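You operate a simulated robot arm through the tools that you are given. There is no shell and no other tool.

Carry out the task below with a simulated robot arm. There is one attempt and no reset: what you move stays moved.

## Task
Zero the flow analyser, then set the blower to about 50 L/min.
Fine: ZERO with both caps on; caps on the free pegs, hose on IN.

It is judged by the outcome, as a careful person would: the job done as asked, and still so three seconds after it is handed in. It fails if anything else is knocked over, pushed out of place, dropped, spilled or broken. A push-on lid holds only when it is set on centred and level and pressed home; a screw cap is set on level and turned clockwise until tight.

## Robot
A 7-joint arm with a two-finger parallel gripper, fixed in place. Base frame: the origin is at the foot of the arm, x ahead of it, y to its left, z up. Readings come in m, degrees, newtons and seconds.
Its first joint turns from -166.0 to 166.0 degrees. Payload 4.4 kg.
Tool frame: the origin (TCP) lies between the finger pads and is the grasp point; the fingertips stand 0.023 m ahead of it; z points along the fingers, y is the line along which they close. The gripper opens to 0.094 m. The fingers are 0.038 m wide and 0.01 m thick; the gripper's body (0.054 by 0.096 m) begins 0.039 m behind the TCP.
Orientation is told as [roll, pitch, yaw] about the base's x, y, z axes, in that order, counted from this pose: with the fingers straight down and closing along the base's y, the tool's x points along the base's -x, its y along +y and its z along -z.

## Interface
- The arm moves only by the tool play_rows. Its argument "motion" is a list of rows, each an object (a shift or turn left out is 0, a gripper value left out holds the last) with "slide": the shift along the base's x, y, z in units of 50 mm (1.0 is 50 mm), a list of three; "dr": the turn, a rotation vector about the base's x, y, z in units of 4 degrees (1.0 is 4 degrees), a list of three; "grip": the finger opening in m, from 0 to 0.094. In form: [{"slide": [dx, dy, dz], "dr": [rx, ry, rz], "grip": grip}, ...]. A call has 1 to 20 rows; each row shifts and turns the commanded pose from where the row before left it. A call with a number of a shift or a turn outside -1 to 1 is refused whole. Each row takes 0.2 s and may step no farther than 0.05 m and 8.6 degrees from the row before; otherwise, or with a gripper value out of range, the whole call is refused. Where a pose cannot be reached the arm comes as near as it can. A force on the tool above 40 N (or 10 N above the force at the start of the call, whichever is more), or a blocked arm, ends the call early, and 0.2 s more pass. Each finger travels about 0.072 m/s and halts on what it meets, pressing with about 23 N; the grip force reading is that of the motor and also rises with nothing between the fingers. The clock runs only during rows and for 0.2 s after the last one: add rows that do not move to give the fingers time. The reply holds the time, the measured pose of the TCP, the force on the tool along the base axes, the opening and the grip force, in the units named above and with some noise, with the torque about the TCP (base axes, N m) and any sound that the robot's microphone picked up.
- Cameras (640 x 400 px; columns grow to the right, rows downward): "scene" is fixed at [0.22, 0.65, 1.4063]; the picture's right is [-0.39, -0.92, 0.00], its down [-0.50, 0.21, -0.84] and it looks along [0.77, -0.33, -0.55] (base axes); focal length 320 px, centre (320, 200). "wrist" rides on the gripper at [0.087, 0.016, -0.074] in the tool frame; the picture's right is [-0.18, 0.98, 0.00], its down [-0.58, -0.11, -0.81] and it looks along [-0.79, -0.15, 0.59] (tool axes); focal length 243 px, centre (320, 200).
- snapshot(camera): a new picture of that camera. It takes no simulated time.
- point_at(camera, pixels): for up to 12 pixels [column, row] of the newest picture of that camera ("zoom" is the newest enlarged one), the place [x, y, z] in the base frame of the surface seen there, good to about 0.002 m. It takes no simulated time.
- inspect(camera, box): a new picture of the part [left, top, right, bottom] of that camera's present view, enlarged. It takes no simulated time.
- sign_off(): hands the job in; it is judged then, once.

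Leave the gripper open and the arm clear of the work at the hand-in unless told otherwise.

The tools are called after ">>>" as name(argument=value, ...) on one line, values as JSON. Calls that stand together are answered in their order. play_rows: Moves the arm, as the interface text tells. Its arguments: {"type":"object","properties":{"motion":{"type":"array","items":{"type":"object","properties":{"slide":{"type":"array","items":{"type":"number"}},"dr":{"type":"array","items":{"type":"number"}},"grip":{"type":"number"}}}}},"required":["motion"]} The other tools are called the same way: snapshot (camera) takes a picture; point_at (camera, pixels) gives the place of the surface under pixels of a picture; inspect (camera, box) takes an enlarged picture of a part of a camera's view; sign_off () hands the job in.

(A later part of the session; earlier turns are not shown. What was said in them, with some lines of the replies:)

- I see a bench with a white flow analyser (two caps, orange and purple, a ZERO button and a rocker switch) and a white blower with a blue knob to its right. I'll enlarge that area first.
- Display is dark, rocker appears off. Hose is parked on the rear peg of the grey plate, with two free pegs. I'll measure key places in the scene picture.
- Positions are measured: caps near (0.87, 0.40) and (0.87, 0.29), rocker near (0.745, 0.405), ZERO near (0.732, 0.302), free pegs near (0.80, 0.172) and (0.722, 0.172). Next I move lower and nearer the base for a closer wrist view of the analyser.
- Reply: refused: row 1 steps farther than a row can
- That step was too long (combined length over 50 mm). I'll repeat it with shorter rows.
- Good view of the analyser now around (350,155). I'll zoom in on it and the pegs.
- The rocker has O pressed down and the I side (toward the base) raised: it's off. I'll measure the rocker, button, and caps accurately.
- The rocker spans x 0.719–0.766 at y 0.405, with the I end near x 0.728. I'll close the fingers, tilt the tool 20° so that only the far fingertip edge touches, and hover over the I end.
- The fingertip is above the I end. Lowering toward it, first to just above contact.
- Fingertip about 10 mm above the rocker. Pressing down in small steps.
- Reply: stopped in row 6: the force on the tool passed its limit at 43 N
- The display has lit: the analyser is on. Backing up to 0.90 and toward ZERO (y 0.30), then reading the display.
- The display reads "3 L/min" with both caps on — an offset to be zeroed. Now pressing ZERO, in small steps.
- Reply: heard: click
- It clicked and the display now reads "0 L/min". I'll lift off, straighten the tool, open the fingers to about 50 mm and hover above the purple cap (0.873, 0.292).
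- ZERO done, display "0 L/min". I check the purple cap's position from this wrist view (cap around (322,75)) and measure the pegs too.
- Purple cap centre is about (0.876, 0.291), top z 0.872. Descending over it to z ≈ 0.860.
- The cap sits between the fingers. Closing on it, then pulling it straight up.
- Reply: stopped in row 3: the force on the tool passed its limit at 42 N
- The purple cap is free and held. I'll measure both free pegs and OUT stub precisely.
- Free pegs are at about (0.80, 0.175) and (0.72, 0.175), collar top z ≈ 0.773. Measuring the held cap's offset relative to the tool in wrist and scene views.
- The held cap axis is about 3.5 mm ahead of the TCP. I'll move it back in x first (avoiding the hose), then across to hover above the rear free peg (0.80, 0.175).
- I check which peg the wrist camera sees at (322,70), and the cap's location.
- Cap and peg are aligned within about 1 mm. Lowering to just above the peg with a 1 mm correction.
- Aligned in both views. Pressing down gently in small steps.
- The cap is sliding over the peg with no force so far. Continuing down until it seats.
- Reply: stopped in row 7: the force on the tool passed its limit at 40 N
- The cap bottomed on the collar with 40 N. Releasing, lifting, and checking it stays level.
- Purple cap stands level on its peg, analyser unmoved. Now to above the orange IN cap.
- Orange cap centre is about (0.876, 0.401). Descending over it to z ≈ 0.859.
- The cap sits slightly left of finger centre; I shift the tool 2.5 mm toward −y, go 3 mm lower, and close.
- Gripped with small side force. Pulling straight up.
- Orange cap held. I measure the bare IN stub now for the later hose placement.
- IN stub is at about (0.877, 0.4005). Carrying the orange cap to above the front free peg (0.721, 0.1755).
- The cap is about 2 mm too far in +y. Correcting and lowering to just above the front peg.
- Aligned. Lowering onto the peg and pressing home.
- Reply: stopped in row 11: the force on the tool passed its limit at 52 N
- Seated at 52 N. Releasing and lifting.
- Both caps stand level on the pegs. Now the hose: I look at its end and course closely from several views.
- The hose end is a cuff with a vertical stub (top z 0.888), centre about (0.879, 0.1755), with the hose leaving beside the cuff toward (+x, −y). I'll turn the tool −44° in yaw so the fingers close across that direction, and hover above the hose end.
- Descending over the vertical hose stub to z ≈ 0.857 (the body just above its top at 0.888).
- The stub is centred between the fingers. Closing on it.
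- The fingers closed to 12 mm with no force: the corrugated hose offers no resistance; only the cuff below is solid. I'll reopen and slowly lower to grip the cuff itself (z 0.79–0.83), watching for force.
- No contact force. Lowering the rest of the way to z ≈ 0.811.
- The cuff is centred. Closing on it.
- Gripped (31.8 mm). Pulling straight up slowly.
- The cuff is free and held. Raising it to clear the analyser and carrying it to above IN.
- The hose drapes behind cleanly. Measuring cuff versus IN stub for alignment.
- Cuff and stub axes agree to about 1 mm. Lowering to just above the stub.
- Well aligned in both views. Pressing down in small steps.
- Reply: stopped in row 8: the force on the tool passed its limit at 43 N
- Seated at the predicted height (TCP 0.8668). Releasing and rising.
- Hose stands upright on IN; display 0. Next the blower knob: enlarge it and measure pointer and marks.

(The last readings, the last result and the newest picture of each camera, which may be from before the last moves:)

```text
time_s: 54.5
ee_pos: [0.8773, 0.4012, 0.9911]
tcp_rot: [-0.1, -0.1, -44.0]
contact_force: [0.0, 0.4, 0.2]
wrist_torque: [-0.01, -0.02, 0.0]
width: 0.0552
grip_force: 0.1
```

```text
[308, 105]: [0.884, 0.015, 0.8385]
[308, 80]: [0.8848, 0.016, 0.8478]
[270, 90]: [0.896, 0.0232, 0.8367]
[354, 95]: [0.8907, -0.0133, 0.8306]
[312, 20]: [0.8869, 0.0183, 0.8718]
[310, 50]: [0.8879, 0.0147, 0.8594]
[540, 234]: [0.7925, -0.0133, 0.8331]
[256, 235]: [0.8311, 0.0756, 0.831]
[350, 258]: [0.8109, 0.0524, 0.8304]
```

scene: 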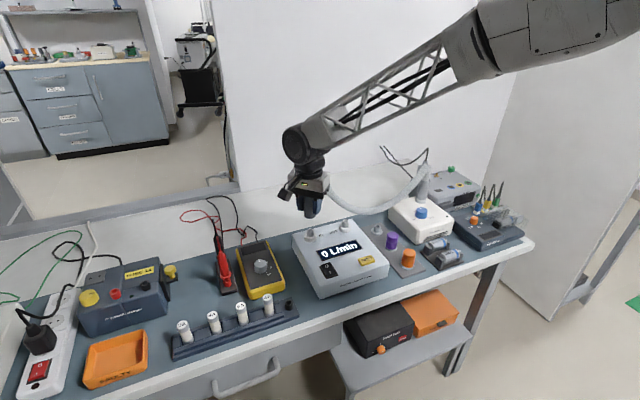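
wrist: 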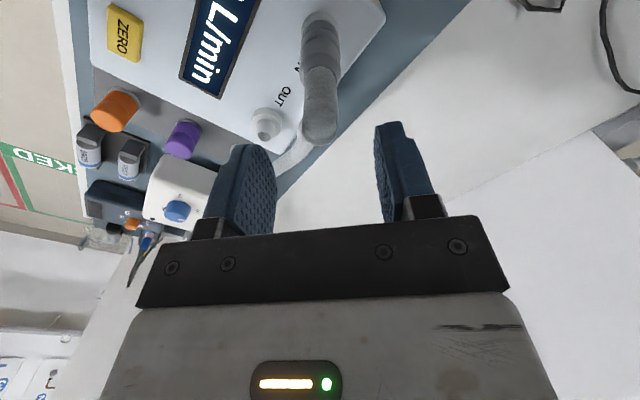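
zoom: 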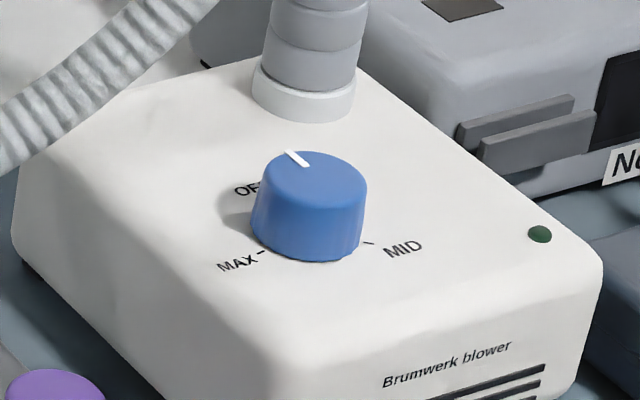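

Knob centre (0.8266, 0.0583), top z 0.853; pointer at OFF (+x), MID about 130° clockwise, MAX about 263° clockwise. I move over the knob while turning the tool to yaw +44°, so it can be turned clockwise in one grip.

>>> play_rows(motion=[{"slide": [-0.046, -0.312, 0], "dr": [0, 0, 1]}, {"slide": [-0.046, -0.312, 0], "dr": [0, 0, 1]}, {"slide": [-0.046, -0.312, 0], "dr": [0, 0, 1]}, {"slide": [-0.046, -0.312, 0], "dr": [0, 0, 1]}, {"slide": [-0.046, -0.312, 0], "dr": [0, 0, 1]}, {"slide": [-0.046, -0.312, 0], "dr": [0, 0, 1]}, {"slide": [-0.046, -0.312, 0], "dr": [0, 0, 1]}, {"slide": [-0.046, -0.312, 0], "dr": [0, 0, 1]}, {"slide": [-0.046, -0.312, 0], "dr": [0, 0, 1]}, {"slide": [-0.046, -0.312, 0], "dr": [0, 0, 1]}, {"slide": [-0.046, -0.312, 0], "dr": [0, 0, 1]}, {"slide": [-0.046, -0.312, 0], "dr": [0, 0, 1]}])

>>> play_rows(motion=[{"slide": [-0.046, -0.312, 0], "dr": [0, 0, 1]}, {"slide": [-0.046, -0.312, 0], "dr": [0, 0, 1]}, {"slide": [-0.046, -0.312, 0], "dr": [0, 0, 1]}, {"slide": [-0.046, -0.312, 0], "dr": [0, 0, 1]}, {"slide": [-0.046, -0.312, 0], "dr": [0, 0, 1]}, {"slide": [-0.046, -0.312, 0], "dr": [0, 0, 1]}, {"slide": [-0.046, -0.312, 0], "dr": [0, 0, 1]}, {"slide": [-0.046, -0.312, 0], "dr": [0, 0, 1]}, {"slide": [-0.046, -0.312, 0], "dr": [0, 0, 1]}, {"slide": [-0.046, -0.312, -0.5], "dr": [0, 0, 1]}, {}, {}])

>>> snapshot(camera="wrist")

>>> snapshot(camera="scene")

```text
time_s: 57.1
ee_pos: [0.8522, 0.2135, 0.9909]
tcp_rot: [-0.1, -0.1, 4.1]
contact_force: [-0.4, 1.1, -0.7]
wrist_torque: [-0.01, -0.03, -0.01]
width: 0.055
grip_force: 0.1
```

```text
time_s: 59.7
ee_pos: [0.8269, 0.0557, 0.9677]
tcp_rot: [-0.1, 0.0, 44.0]
contact_force: [0.4, -0.3, 1.2]
wrist_torque: [0.0, -0.02, -0.01]
width: 0.0554
grip_force: 0.1
```

```text
taken
```

wrist: 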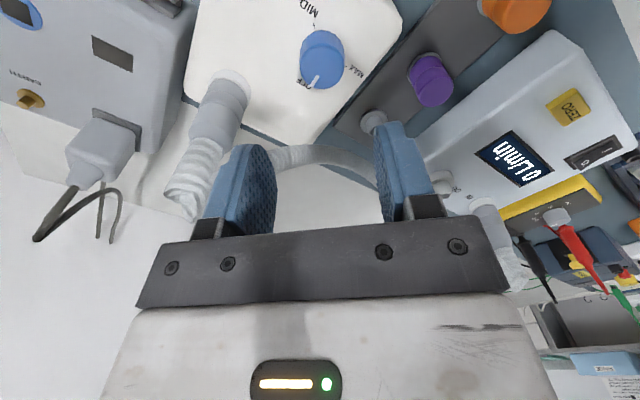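

```text
taken
```

scene: 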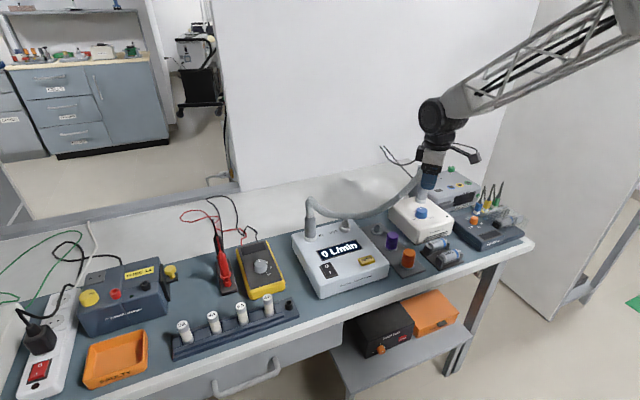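

Over the knob. Measuring its centre from the wrist view (knob at (322,60)).

>>> inspect(camera="wrist", box=[270, 0, 380, 110])

>>> point_at(camera="wrist", pixels=[[302, 70], [343, 70], [322, 53], [322, 86], [322, 70], [315, 82], [318, 76], [322, 33], [218, 120], [230, 80], [200, 160]])

```text
3.64 times, centred on (325, 55) of wrist
```

zoom: 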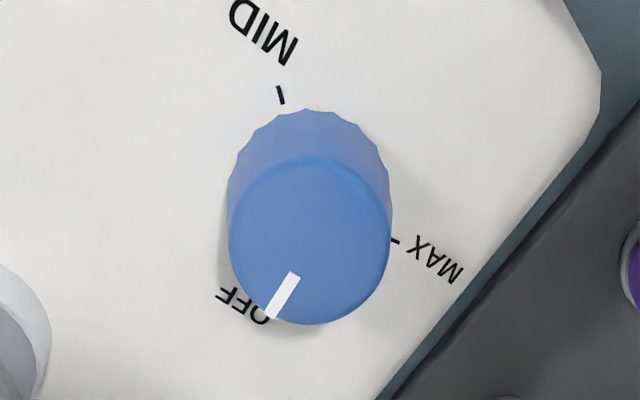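

```text
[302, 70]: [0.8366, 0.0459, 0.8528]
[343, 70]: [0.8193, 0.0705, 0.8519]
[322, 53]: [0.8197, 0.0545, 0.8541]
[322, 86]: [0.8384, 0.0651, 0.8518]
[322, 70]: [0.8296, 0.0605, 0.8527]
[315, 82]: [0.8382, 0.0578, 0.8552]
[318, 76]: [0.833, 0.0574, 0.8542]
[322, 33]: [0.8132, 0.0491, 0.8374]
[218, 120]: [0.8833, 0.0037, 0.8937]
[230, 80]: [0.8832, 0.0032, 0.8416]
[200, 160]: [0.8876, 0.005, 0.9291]
```

Knob centre ≈ (0.8274, 0.0585). Descending to z ≈ 0.86 with the fingers straddling it.

>>> play_rows(motion=[{"slide": [0, 0.03, -0.6]}, {"slide": [0, 0, -0.6]}, {"slide": [0, 0, -0.5]}, {"slide": [0, 0, -0.4]}, {}, {}])

>>> snapshot(camera="wrist")

>>> inspect(camera="scene", box=[380, 160, 470, 250])

```text
time_s: 61.1
ee_pos: [0.8281, 0.0591, 0.8605]
tcp_rot: [-0.1, -0.1, 44.1]
contact_force: [0.7, 0.6, -0.2]
wrist_torque: [-0.02, 0.01, 0.0]
width: 0.055
grip_force: 0.0
```

```text
taken
```

wrist: 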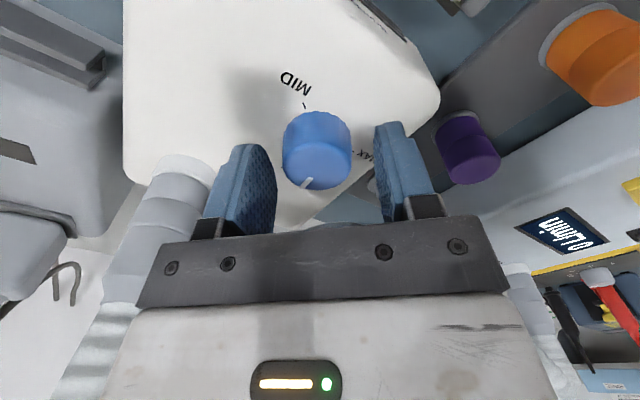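

```text
4.44 times, centred on (425, 205) of scene
```

zoom: 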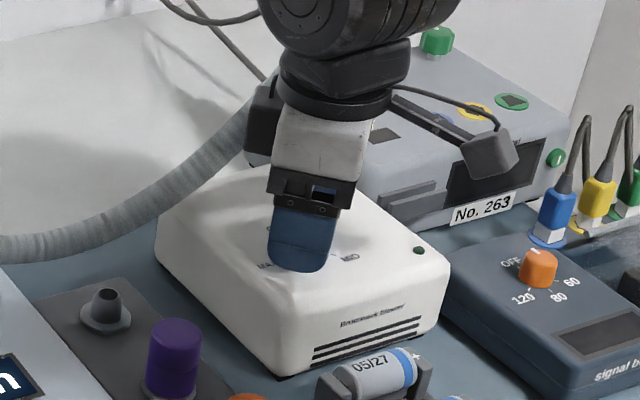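

>>> inspect(camera="wrist", box=[260, 90, 390, 220])

```text
3.08 times, centred on (325, 155) of wrist
```

zoom: 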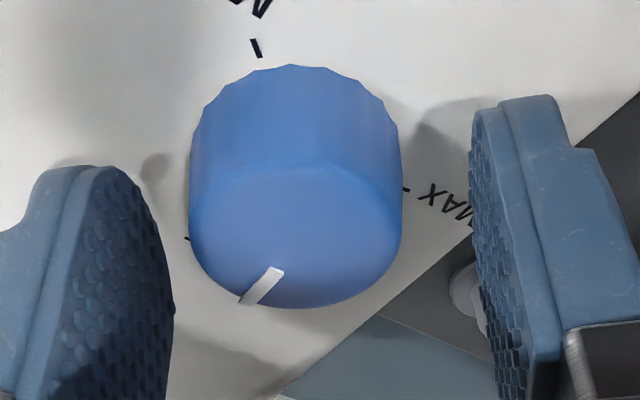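

>>> point_at(camera="zoom", pixels=[[196, 235], [398, 235], [298, 302], [298, 175], [298, 236], [262, 286], [190, 130], [398, 130], [292, 70]])

>>> play_rows(motion=[{}])

```text
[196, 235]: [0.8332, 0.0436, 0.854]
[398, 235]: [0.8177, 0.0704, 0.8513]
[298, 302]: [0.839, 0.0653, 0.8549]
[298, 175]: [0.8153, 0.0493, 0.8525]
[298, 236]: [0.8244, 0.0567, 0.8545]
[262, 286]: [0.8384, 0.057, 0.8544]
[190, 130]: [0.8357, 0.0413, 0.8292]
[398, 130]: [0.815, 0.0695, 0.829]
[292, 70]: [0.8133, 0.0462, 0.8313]
```

```text
time_s: 61.5
ee_pos: [0.8273, 0.0589, 0.8612]
tcp_rot: [-0.1, -0.1, 44.0]
contact_force: [-0.8, -0.1, -0.7]
wrist_torque: [0.01, 0.01, -0.02]
width: 0.0551
grip_force: 0.0
```

The knob is about 2 mm off the tool axis; I correct by (−1.2, −2) mm and close on it.

>>> play_rows(motion=[{"slide": [-0.024, -0.04, 0]}, {}, {"grip": 0.026}, {}, {}, {}])

>>> snapshot(camera="wrist")

>>> inspect(camera="scene", box=[300, 190, 460, 290])

```text
time_s: 62.9
ee_pos: [0.8272, 0.0566, 0.8614]
tcp_rot: [-0.1, 0.0, 44.0]
contact_force: [17.3, -16.3, -6.9]
wrist_torque: [-0.36, -0.5, -0.05]
width: 0.0349
grip_force: 45.3
```

```text
taken
```

wrist: 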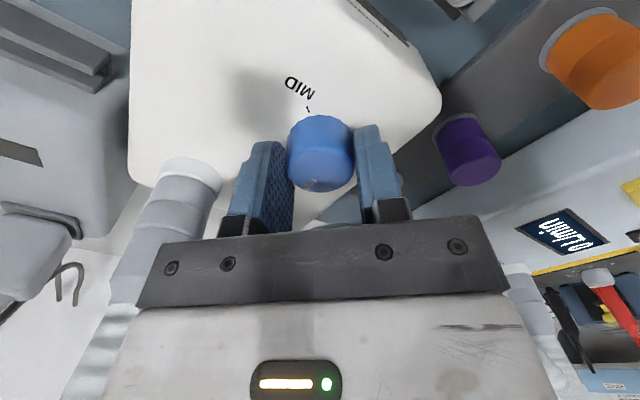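

```text
4.00 times, centred on (380, 240) of scene
```

zoom: 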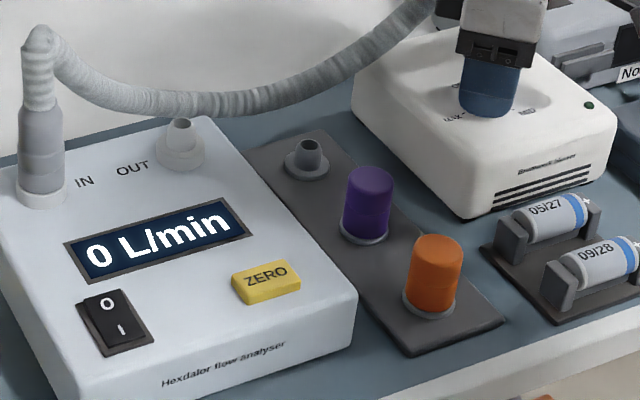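

Gripped, with about 24 N side load toward (+x, −y). I shift 1 mm that way to relieve it before turning.

>>> play_rows(motion=[{"slide": [0.014, -0.014, 0]}, {}])

```text
time_s: 63.5
ee_pos: [0.8265, 0.0568, 0.8618]
tcp_rot: [-0.1, 0.0, 44.0]
contact_force: [15.4, -4.1, -7.6]
wrist_torque: [-0.02, -0.42, -0.04]
width: 0.0348
grip_force: 45.2
```

Load is down. Now a small clockwise turn (−20°) to see how the knob and display respond.

>>> play_rows(motion=[{"slide": [0.012, -0.006, 0]}, {"dr": [0, 0, -1]}, {"dr": [0, 0, -1]}, {"dr": [0, 0, -1]}, {"dr": [0, 0, -1]}, {"dr": [0, 0, -1]}, {}, {}])

>>> snapshot(camera="wrist")

>>> inspect(camera="scene", box=[300, 190, 460, 290])

```text
time_s: 64.5
ee_pos: [0.8263, 0.0571, 0.861]
tcp_rot: [0.0, -0.1, 32.0]
contact_force: [-10.3, -0.2, 6.4]
wrist_torque: [-0.2, 0.52, 0.0]
width: 0.0347
grip_force: 45.2
stopped in row 5: the force on the tool passed its limit at 43 N (the readings are from after the stop); the commanded pose is now the measured one
```

```text
taken
```

wrist: 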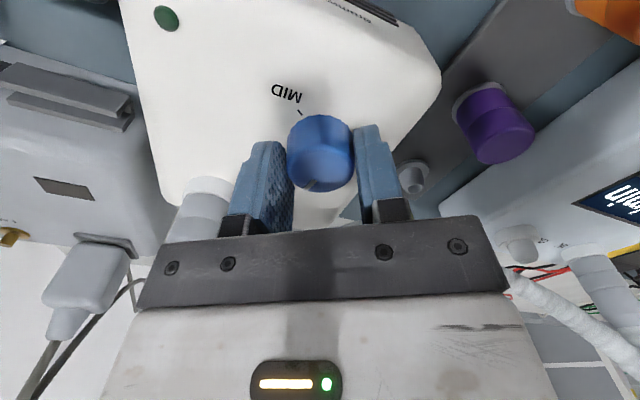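

```text
4.00 times, centred on (380, 240) of scene
```

zoom: 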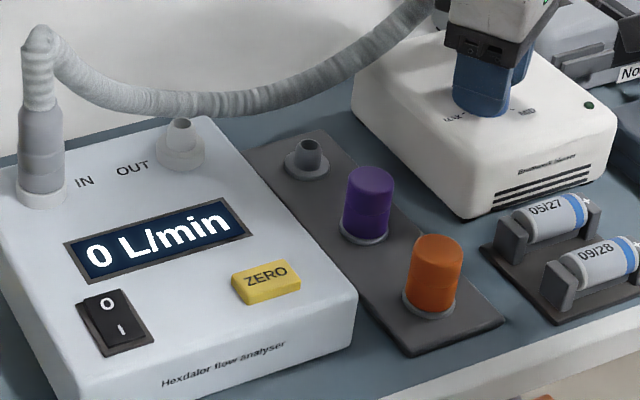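

The knob turns with the tool (12° so far); the stop came from side load due to being slightly off-axis. I measure the offset again.

>>> inspect(camera="wrist", box=[260, 90, 390, 220])

>>> play_rows(motion=[{"grip": 0.032}, {}])

```text
3.08 times, centred on (325, 155) of wrist
```

zoom: 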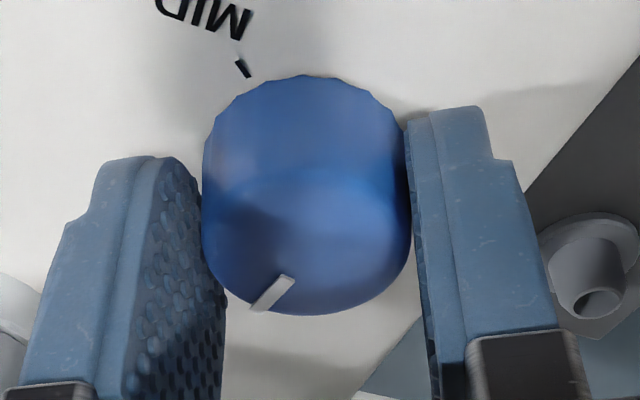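

```text
time_s: 65.2
ee_pos: [0.8259, 0.0558, 0.8608]
tcp_rot: [0.0, 0.0, 31.9]
contact_force: [-18.0, 1.2, 13.1]
wrist_torque: [-0.13, 0.69, 0.02]
width: 0.0349
grip_force: 44.7
```

Well centred now (within 1 mm). Relieving the remaining load (−18 N in x, +13 N in z) with a small shift.

>>> play_rows(motion=[{"slide": [-0.02, 0, 0.012]}, {}])

```text
time_s: 65.8
ee_pos: [0.8266, 0.0577, 0.8607]
tcp_rot: [-0.1, -0.2, 32.0]
contact_force: [17.7, -7.0, -14.8]
wrist_torque: [-0.05, -0.76, -0.04]
width: 0.035
grip_force: 44.9
```

>>> play_rows(motion=[{"slide": [0.009, -0.004, -0.007]}, {}])

```text
time_s: 66.3
ee_pos: [0.8259, 0.0566, 0.8613]
tcp_rot: [-0.1, 0.0, 31.9]
contact_force: [17.9, -4.0, -15.4]
wrist_torque: [0.01, -0.6, -0.02]
width: 0.035
grip_force: 44.6
```

>>> play_rows(motion=[{"slide": [0.008, -0.002, -0.006]}, {}])

```text
time_s: 67.0
ee_pos: [0.8268, 0.0576, 0.8615]
tcp_rot: [-0.1, 0.0, 31.9]
contact_force: [3.3, -9.1, -1.6]
wrist_torque: [-0.33, 0.2, 0.01]
width: 0.035
grip_force: 45.0
```

Load is now small. Continuing the clockwise turn in short steps.

>>> play_rows(motion=[{"dr": [0, 0, -0.8]}, {"dr": [0, 0, -0.8]}, {"dr": [0, 0, -0.8]}, {}])

>>> inspect(camera="scene", box=[300, 190, 460, 290])

```text
time_s: 67.8
ee_pos: [0.8249, 0.0568, 0.8624]
tcp_rot: [0.0, 0.1, 22.6]
contact_force: [-9.6, -2.8, 6.4]
wrist_torque: [-0.25, 0.62, 0.03]
width: 0.0349
grip_force: 45.0
stopped in row 4: the force on the tool passed its limit at 42 N (the readings are from after the stop); the commanded pose is now the measured one
```

```text
4.00 times, centred on (380, 240) of scene
```

zoom: 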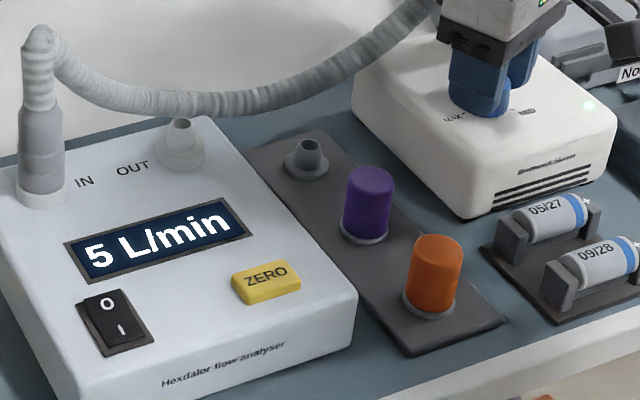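

The display reads 5 L/min and the blower's lamp is lit: clockwise is right. Continuing in short turns.

>>> play_rows(motion=[{"dr": [0, 0, -0.7]}, {"dr": [0, 0, -0.7]}, {"dr": [0, 0, -0.7]}, {"dr": [0, 0, -0.7]}, {"dr": [0, 0, -0.7]}, {"dr": [0, 0, -0.7]}])

>>> inspect(camera="scene", box=[300, 190, 460, 290])

```text
time_s: 69.2
ee_pos: [0.8272, 0.0574, 0.8616]
tcp_rot: [0.0, 0.0, 5.6]
contact_force: [-9.4, 0.3, 3.2]
wrist_torque: [-0.01, -0.2, 0.01]
width: 0.0349
grip_force: 44.7
```

```text
4.00 times, centred on (380, 240) of scene
```

zoom: 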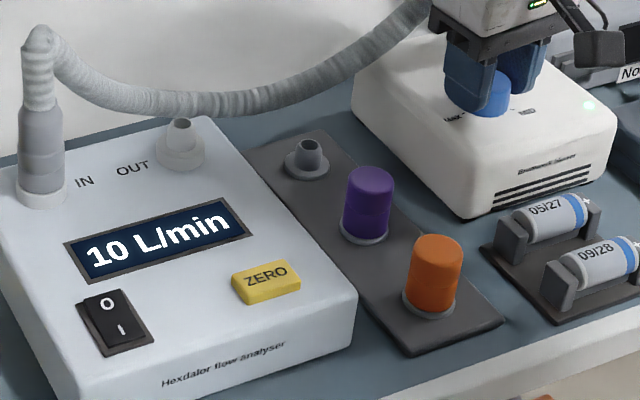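

10 L/min after about 38°. Continuing.

>>> play_rows(motion=[{"dr": [0, 0, -0.7]}, {"dr": [0, 0, -0.7]}, {"dr": [0, 0, -0.7]}, {"dr": [0, 0, -0.7]}, {"dr": [0, 0, -0.7]}, {"dr": [0, 0, -0.7]}, {"dr": [0, 0, -0.7]}, {"dr": [0, 0, -0.7]}, {"dr": [0, 0, -0.7]}, {"dr": [0, 0, -0.7]}])

>>> inspect(camera="scene", box=[300, 190, 460, 290])

```text
time_s: 70.6
ee_pos: [0.827, 0.0582, 0.8606]
tcp_rot: [-0.1, 0.1, -10.2]
contact_force: [-9.7, 0.7, 6.8]
wrist_torque: [-0.1, 0.55, 0.02]
width: 0.0348
grip_force: 45.0
stopped in row 6: the force on the tool passed its limit at 43 N (the readings are from after the stop); the commanded pose is now the measured one
```

```text
4.00 times, centred on (380, 240) of scene
```

zoom: 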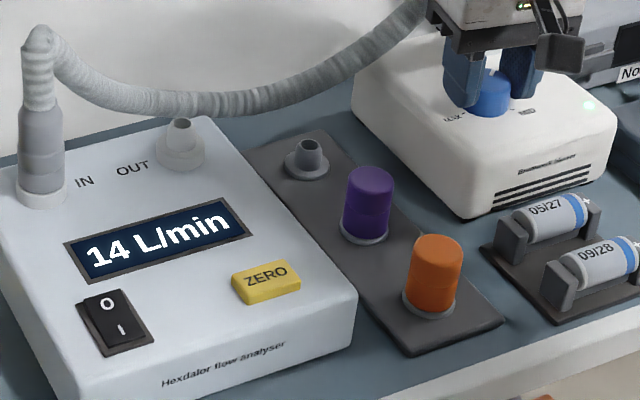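

14 L/min at about 54°. Continuing.

>>> play_rows(motion=[{"dr": [0, 0, -0.7]}, {"dr": [0, 0, -0.7]}, {"dr": [0, 0, -0.7]}, {"dr": [0, 0, -0.7]}, {"dr": [0, 0, -0.7]}, {"dr": [0, 0, -0.7]}, {"dr": [0, 0, -0.7]}, {"dr": [0, 0, -0.7]}, {"dr": [0, 0, -0.7]}, {"dr": [0, 0, -0.7]}])

>>> inspect(camera="scene", box=[300, 190, 460, 290])

```text
time_s: 72.5
ee_pos: [0.8273, 0.0579, 0.8615]
tcp_rot: [0.0, 0.0, -33.2]
contact_force: [0.3, 7.6, -0.8]
wrist_torque: [0.06, -0.1, 0.04]
width: 0.0351
grip_force: 45.0
stopped in row 9: the force on the tool passed its limit at 41 N (the readings are from after the stop); the commanded pose is now the measured one
```

```text
4.00 times, centred on (380, 240) of scene
```

zoom: 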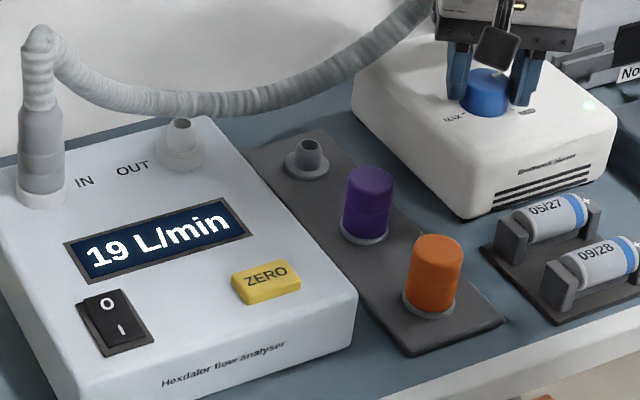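

19 L/min at about 77°. Continuing.

>>> play_rows(motion=[{"dr": [0, 0, -0.7]}, {"dr": [0, 0, -0.7]}, {"dr": [0, 0, -0.7]}, {"dr": [0, 0, -0.7]}, {"dr": [0, 0, -0.7]}, {"dr": [0, 0, -0.7]}, {"dr": [0, 0, -0.7]}, {"dr": [0, 0, -0.7]}, {"dr": [0, 0, -0.7]}, {"dr": [0, 0, -0.7]}])

>>> inspect(camera="scene", box=[300, 190, 460, 290])

```text
time_s: 74.8
ee_pos: [0.8278, 0.0585, 0.8609]
tcp_rot: [0.1, 0.0, -61.3]
contact_force: [2.0, 5.8, -3.2]
wrist_torque: [0.13, -0.09, 0.0]
width: 0.0351
grip_force: 45.2
stopped in row 10: the force on the tool passed its limit at 40 N (the readings are from after the stop); the commanded pose is now the measured one
```

```text
4.00 times, centred on (380, 240) of scene
```

zoom: 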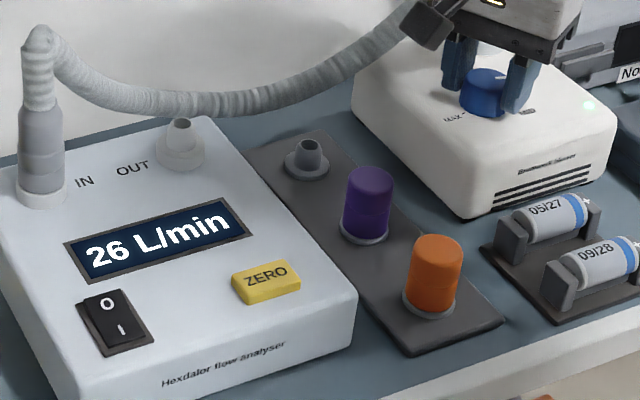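

26 L/min at about 105°. Continuing; about 95° more seem needed.

>>> play_rows(motion=[{"dr": [0, 0, -0.7]}, {"dr": [0, 0, -0.7]}, {"dr": [0, 0, -0.7]}, {"dr": [0, 0, -0.7]}, {"dr": [0, 0, -0.7]}, {"dr": [0, 0, -0.7]}, {"dr": [0, 0, -0.7]}, {"dr": [0, 0, -0.7]}, {"dr": [0, 0, -0.7]}, {"dr": [0, 0, -0.7]}])

>>> inspect(camera="scene", box=[300, 160, 460, 290])

```text
time_s: 77.1
ee_pos: [0.8277, 0.0587, 0.8598]
tcp_rot: [0.3, 0.0, -89.1]
contact_force: [8.8, 1.1, -6.8]
wrist_torque: [-0.09, -0.34, 0.01]
width: 0.0349
grip_force: 44.6
stopped in row 10: the force on the tool passed its limit at 41 N (the readings are from after the stop); the commanded pose is now the measured one
```

```text
3.08 times, centred on (380, 225) of scene
```

zoom: 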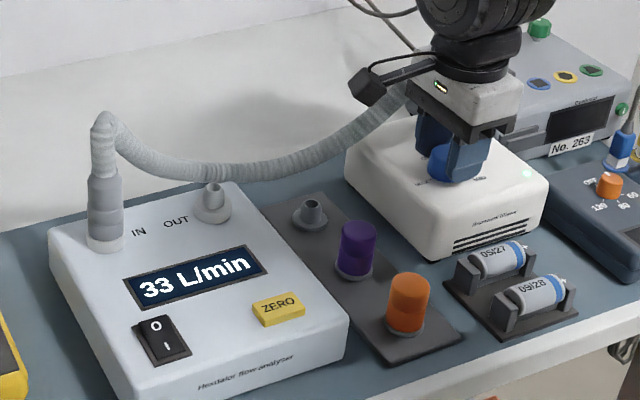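

33 L/min at MID (133°). To stay well inside the wrist's range I'll release, rise clear, turn back about 72°, and regrip.

>>> play_rows(motion=[{"grip": 0.055}, {}, {}, {"slide": [0, 0, 0.4]}, {"slide": [0, 0, 0.4]}, {}])

>>> play_rows(motion=[{"dr": [0, 0, 1]}, {"dr": [0, 0, 1]}, {"dr": [0, 0, 1]}, {"dr": [0, 0, 1]}, {"dr": [0, 0, 1]}, {"dr": [0, 0, 1]}, {"dr": [0, 0, 1]}, {"dr": [0, 0, 1]}, {"dr": [0, 0, 1]}, {"dr": [0, 0, 1]}, {"dr": [0, 0, 1]}, {"dr": [0, 0, 1]}, {"dr": [0, 0, 1]}, {"dr": [0, 0, 1]}, {"dr": [0, 0, 1]}, {"dr": [0, 0, 1]}, {"dr": [0, 0, 1]}, {"dr": [0, 0, 1]}, {}])

>>> snapshot(camera="wrist")

>>> inspect(camera="wrist", box=[260, 60, 390, 190])

>>> inspect(camera="scene", box=[300, 160, 460, 290])

```text
time_s: 78.5
ee_pos: [0.8271, 0.0596, 0.9024]
tcp_rot: [0.2, 0.0, -89.1]
contact_force: [0.4, -0.4, 0.3]
wrist_torque: [0.04, 0.0, -0.02]
width: 0.0552
grip_force: 0.0
```

```text
time_s: 82.5
ee_pos: [0.8272, 0.06, 0.9006]
tcp_rot: [0.2, 0.0, -17.1]
contact_force: [-0.7, 0.1, 0.4]
wrist_torque: [0.06, 0.02, -0.04]
width: 0.0549
grip_force: 0.0
```

```text
taken
```

wrist: 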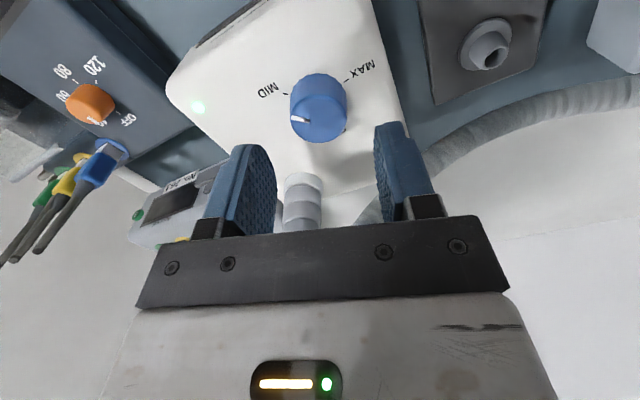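

```text
3.08 times, centred on (325, 125) of wrist
```

zoom: 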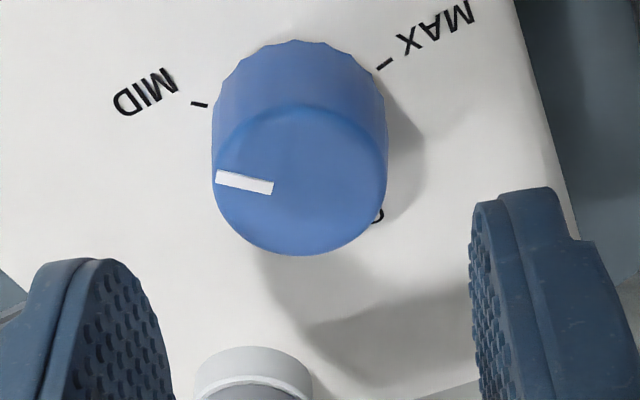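

```text
3.08 times, centred on (380, 225) of scene
```

zoom: 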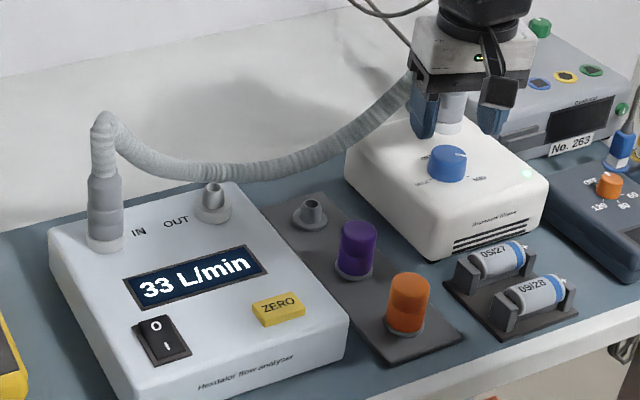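

Flow holds at 33 L/min. The knob is within about 2 mm of the tool axis; I correct, descend and regrip.

>>> play_rows(motion=[{"slide": [-0.028, -0.012, -0.4], "dr": [-0.05, 0, 0]}, {"slide": [0, 0, -0.4]}, {}, {"grip": 0.03}, {}, {}, {}])

>>> play_rows(motion=[{"dr": [0, 0, -0.7]}, {"dr": [0, 0, -0.7]}, {"dr": [0, 0, -0.7]}, {"dr": [0, 0, -0.7]}, {"dr": [0, 0, -0.7]}, {"dr": [0, 0, -0.7]}])

>>> inspect(camera="scene", box=[300, 160, 460, 290])

```text
time_s: 84.1
ee_pos: [0.8253, 0.0587, 0.8611]
tcp_rot: [0.0, 0.0, -17.1]
contact_force: [14.5, 29.7, -7.2]
wrist_torque: [0.67, -0.52, 0.08]
width: 0.0346
grip_force: 44.6
```

```text
time_s: 84.9
ee_pos: [0.8259, 0.0594, 0.8616]
tcp_rot: [0.0, 0.1, -25.5]
contact_force: [7.0, 6.8, -6.0]
wrist_torque: [0.24, -0.06, 0.03]
width: 0.0347
grip_force: 45.3
stopped in row 4: the force on the tool passed its limit at 45 N (the readings are from after the stop); the commanded pose is now the measured one
```

```text
3.08 times, centred on (380, 225) of scene
```

zoom: 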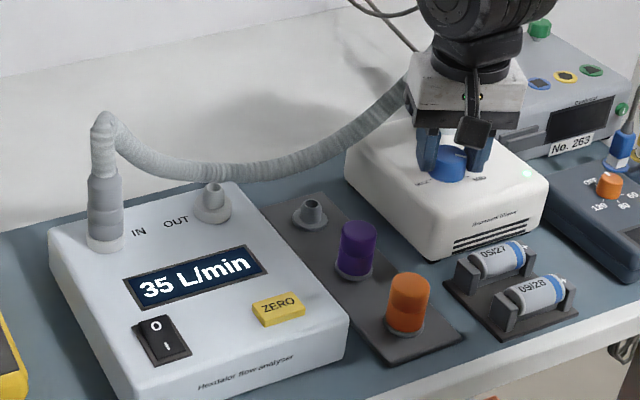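

35 L/min. Continuing clockwise.

>>> play_rows(motion=[{"dr": [0, 0, -0.7]}, {"dr": [0, 0, -0.7]}, {"dr": [0, 0, -0.7]}, {"dr": [0, 0, -0.7]}, {"dr": [0, 0, -0.7]}, {"dr": [0, 0, -0.7]}, {"dr": [0, 0, -0.7]}, {"dr": [0, 0, -0.7]}, {"dr": [0, 0, -0.7]}, {"dr": [0, 0, -0.7]}])

>>> inspect(camera="scene", box=[300, 160, 460, 290])

```text
time_s: 86.3
ee_pos: [0.8262, 0.0605, 0.8618]
tcp_rot: [0.0, 0.0, -41.1]
contact_force: [7.8, 5.6, -6.6]
wrist_torque: [0.13, -0.15, 0.01]
width: 0.0348
grip_force: 45.0
stopped in row 6: the force on the tool passed its limit at 43 N (the readings are from after the stop); the commanded pose is now the measured one
```

```text
3.08 times, centred on (380, 225) of scene
```

zoom: 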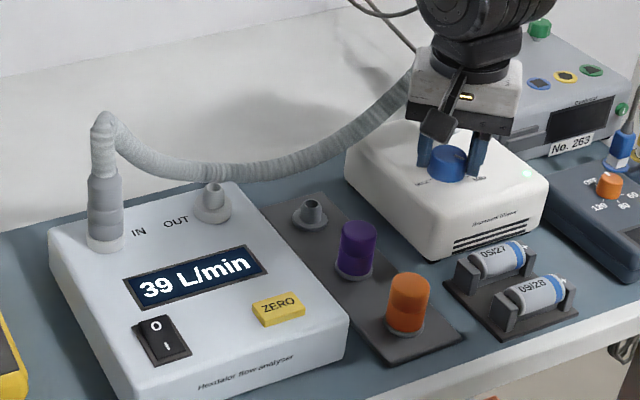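

39 L/min. Continuing.

>>> play_rows(motion=[{"dr": [0, 0, -0.7]}, {"dr": [0, 0, -0.7]}, {"dr": [0, 0, -0.7]}, {"dr": [0, 0, -0.7]}, {"dr": [0, 0, -0.7]}, {"dr": [0, 0, -0.7]}, {"dr": [0, 0, -0.7]}, {"dr": [0, 0, -0.7]}, {"dr": [0, 0, -0.7]}])

>>> inspect(camera="scene", box=[300, 160, 460, 290])

```text
time_s: 88.1
ee_pos: [0.8276, 0.0597, 0.8618]
tcp_rot: [0.1, 0.0, -63.1]
contact_force: [6.1, 5.8, -4.9]
wrist_torque: [0.06, -0.14, 0.03]
width: 0.0348
grip_force: 45.4
stopped in row 9: the force on the tool passed its limit at 42 N (the readings are from after the stop); the commanded pose is now the measured one
```

```text
3.08 times, centred on (380, 225) of scene
```

zoom: 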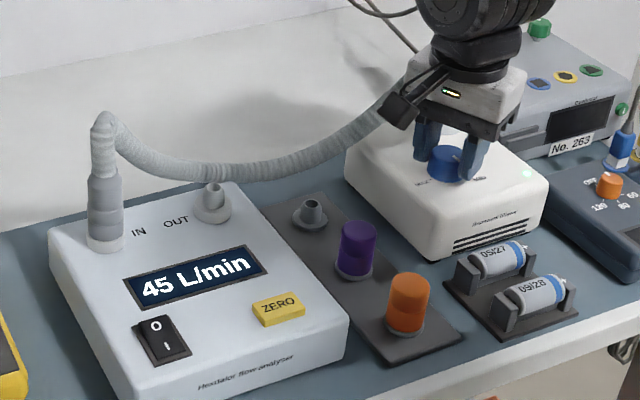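

45 L/min; about 18° more is needed (≈3.7° per L/min).

>>> play_rows(motion=[{"dr": [0, 0, -0.7]}, {"dr": [0, 0, -0.7]}, {"dr": [0, 0, -0.7]}, {"dr": [0, 0, -0.7]}, {"dr": [0, 0, -0.7]}, {"dr": [0, 0, -0.7]}, {}])

>>> inspect(camera="scene", box=[300, 160, 460, 290])

```text
time_s: 89.4
ee_pos: [0.8269, 0.0605, 0.8622]
tcp_rot: [0.2, 0.0, -78.2]
contact_force: [9.8, 2.5, -7.9]
wrist_torque: [-0.02, -0.4, 0.03]
width: 0.0345
grip_force: 45.1
stopped in row 6: the force on the tool passed its limit at 42 N (the readings are from after the stop); the commanded pose is now the measured one
```

```text
3.08 times, centred on (380, 225) of scene
```

zoom: 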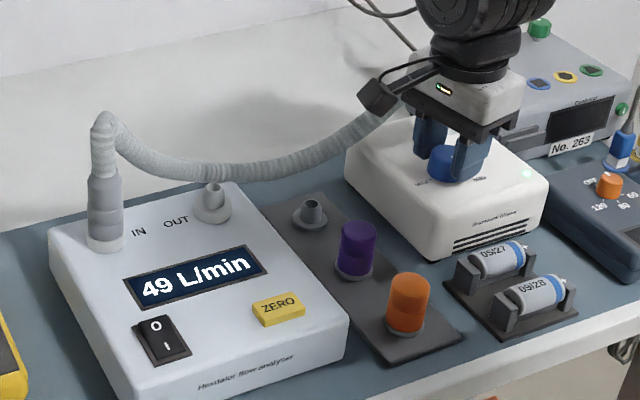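

49 L/min. About 3–4° more.

>>> play_rows(motion=[{"dr": [0, 0, -0.5]}, {"dr": [0, 0, -0.4]}, {}])

>>> inspect(camera="scene", box=[300, 160, 460, 290])

```text
time_s: 90.2
ee_pos: [0.8275, 0.0598, 0.8612]
tcp_rot: [0.3, 0.0, -81.8]
contact_force: [25.8, 13.5, -14.8]
wrist_torque: [0.32, -0.65, 0.07]
width: 0.0348
grip_force: 45.4
```

```text
3.08 times, centred on (380, 225) of scene
```

zoom: 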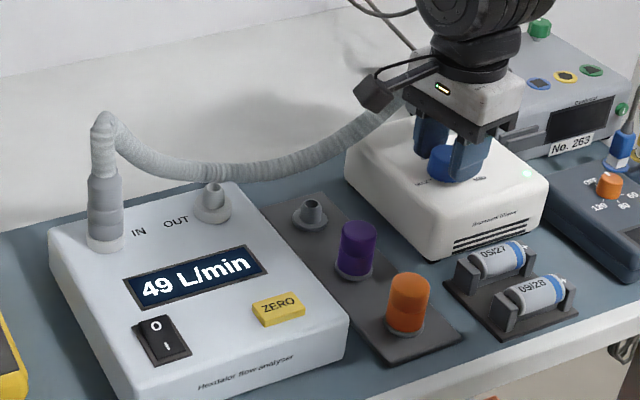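

Still 49. A couple of degrees more.

>>> play_rows(motion=[{"slide": [0.004, 0.002, -0.003], "dr": [0, 0, -0.5]}, {}])

>>> inspect(camera="scene", box=[300, 160, 460, 290])

```text
time_s: 90.8
ee_pos: [0.8267, 0.061, 0.8614]
tcp_rot: [0.2, -0.1, -83.9]
contact_force: [23.5, 12.9, -7.7]
wrist_torque: [0.33, -0.52, 0.06]
width: 0.0346
grip_force: 44.7
```

```text
3.08 times, centred on (380, 225) of scene
```

zoom: 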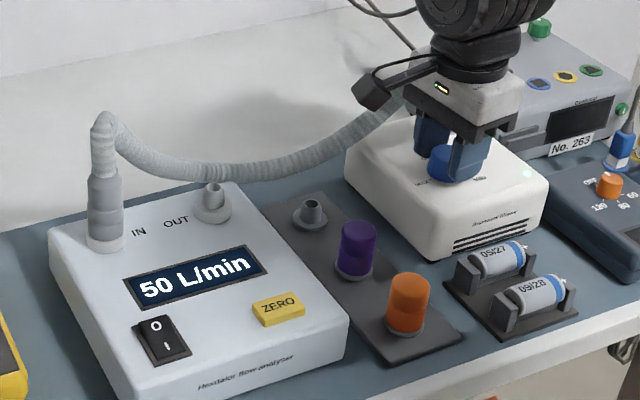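

The display reads 50 L/min. Releasing the knob, rising straight up and backing off toward the base.

>>> play_rows(motion=[{"grip": 0.06}, {}, {}, {"slide": [0, 0, 0.4]}, {"slide": [0, 0, 0.6]}, {"slide": [0, 0, 0.8]}, {"slide": [0, 0, 0.9]}, {"slide": [-0.6, 0, 0.6]}, {"slide": [-0.8, 0, 0.3]}, {"slide": [-0.8, 0, 0.3]}, {"slide": [-0.8, 0, 0]}, {}, {}, {}, {}])

>>> inspect(camera="scene", box=[280, 160, 460, 290])

>>> snapshot(camera="scene")

```text
time_s: 94.0
ee_pos: [0.6786, 0.0609, 1.0568]
tcp_rot: [0.1, 0.0, -83.8]
contact_force: [-0.5, 1.1, 0.7]
wrist_torque: [0.0, 0.03, 0.0]
width: 0.0599
grip_force: 0.1
```

```text
3.08 times, centred on (370, 225) of scene
```

zoom: 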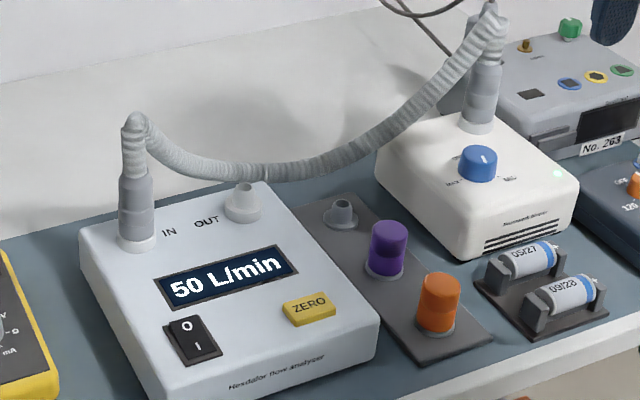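

```text
taken
```

scene: 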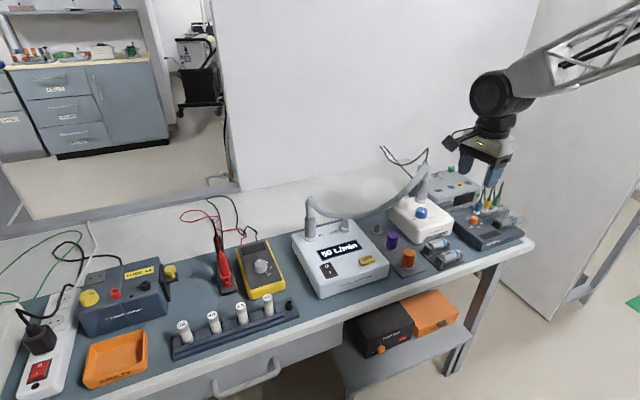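

50 L/min holds after release. Quick close look at knob, caps and hose seat before handing in.

>>> inspect(camera="scene", box=[395, 190, 450, 235])

>>> inspect(camera="scene", box=[300, 190, 430, 290])

```text
8.89 times, centred on (422, 212) of scene
```

zoom: 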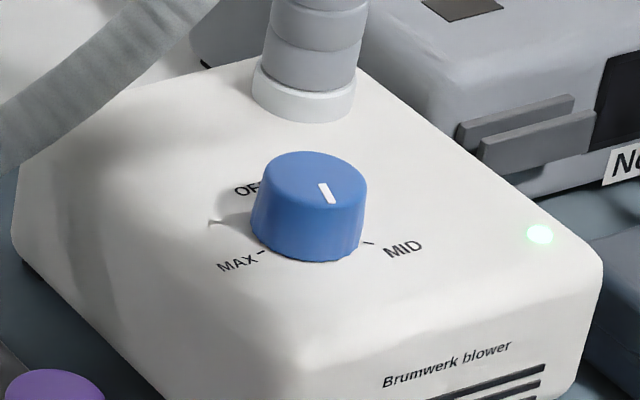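

```text
4.00 times, centred on (365, 240) of scene
```

zoom: 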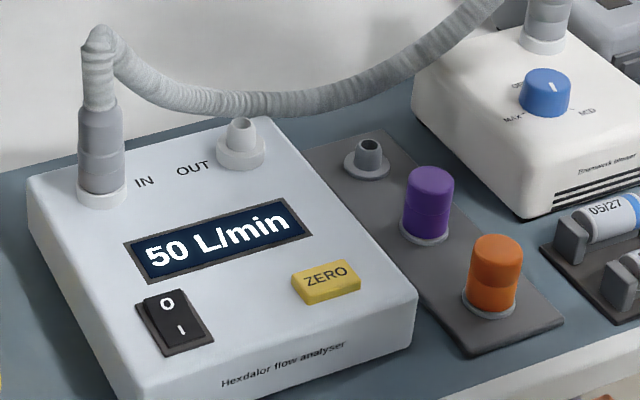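

The knob points just past MID, the display shows 50 L/min, both caps sit level on the pegs, the hose stands upright on IN, and nothing else has moved. The gripper is open and the arm is clear, so I'm handing in.

>>> sign_off()

```text
The job is handed in.
```

The analyser is zeroed and the blower is set: the display read 50 L/min at hand-in and stayed there after I let go of the knob.

- **Zero:** The analyser was off, so I switched it on. It read 3 L/min with both caps on, and pressing ZERO brought it to 0.
- **Caps:** Both caps went onto the pegs that were free, purple on the middle one and orange on the front one. Each was pressed down until it bottomed out and stands level.
- **Hose:** It moved from the rear peg to IN, was pressed fully home and stands upright. OUT and the rear peg are now open.
- **Blower:** The knob points a little past MID.

I saw nothing else on the bench moved in the last pictures. The gripper is open and the arm is clear of the work.
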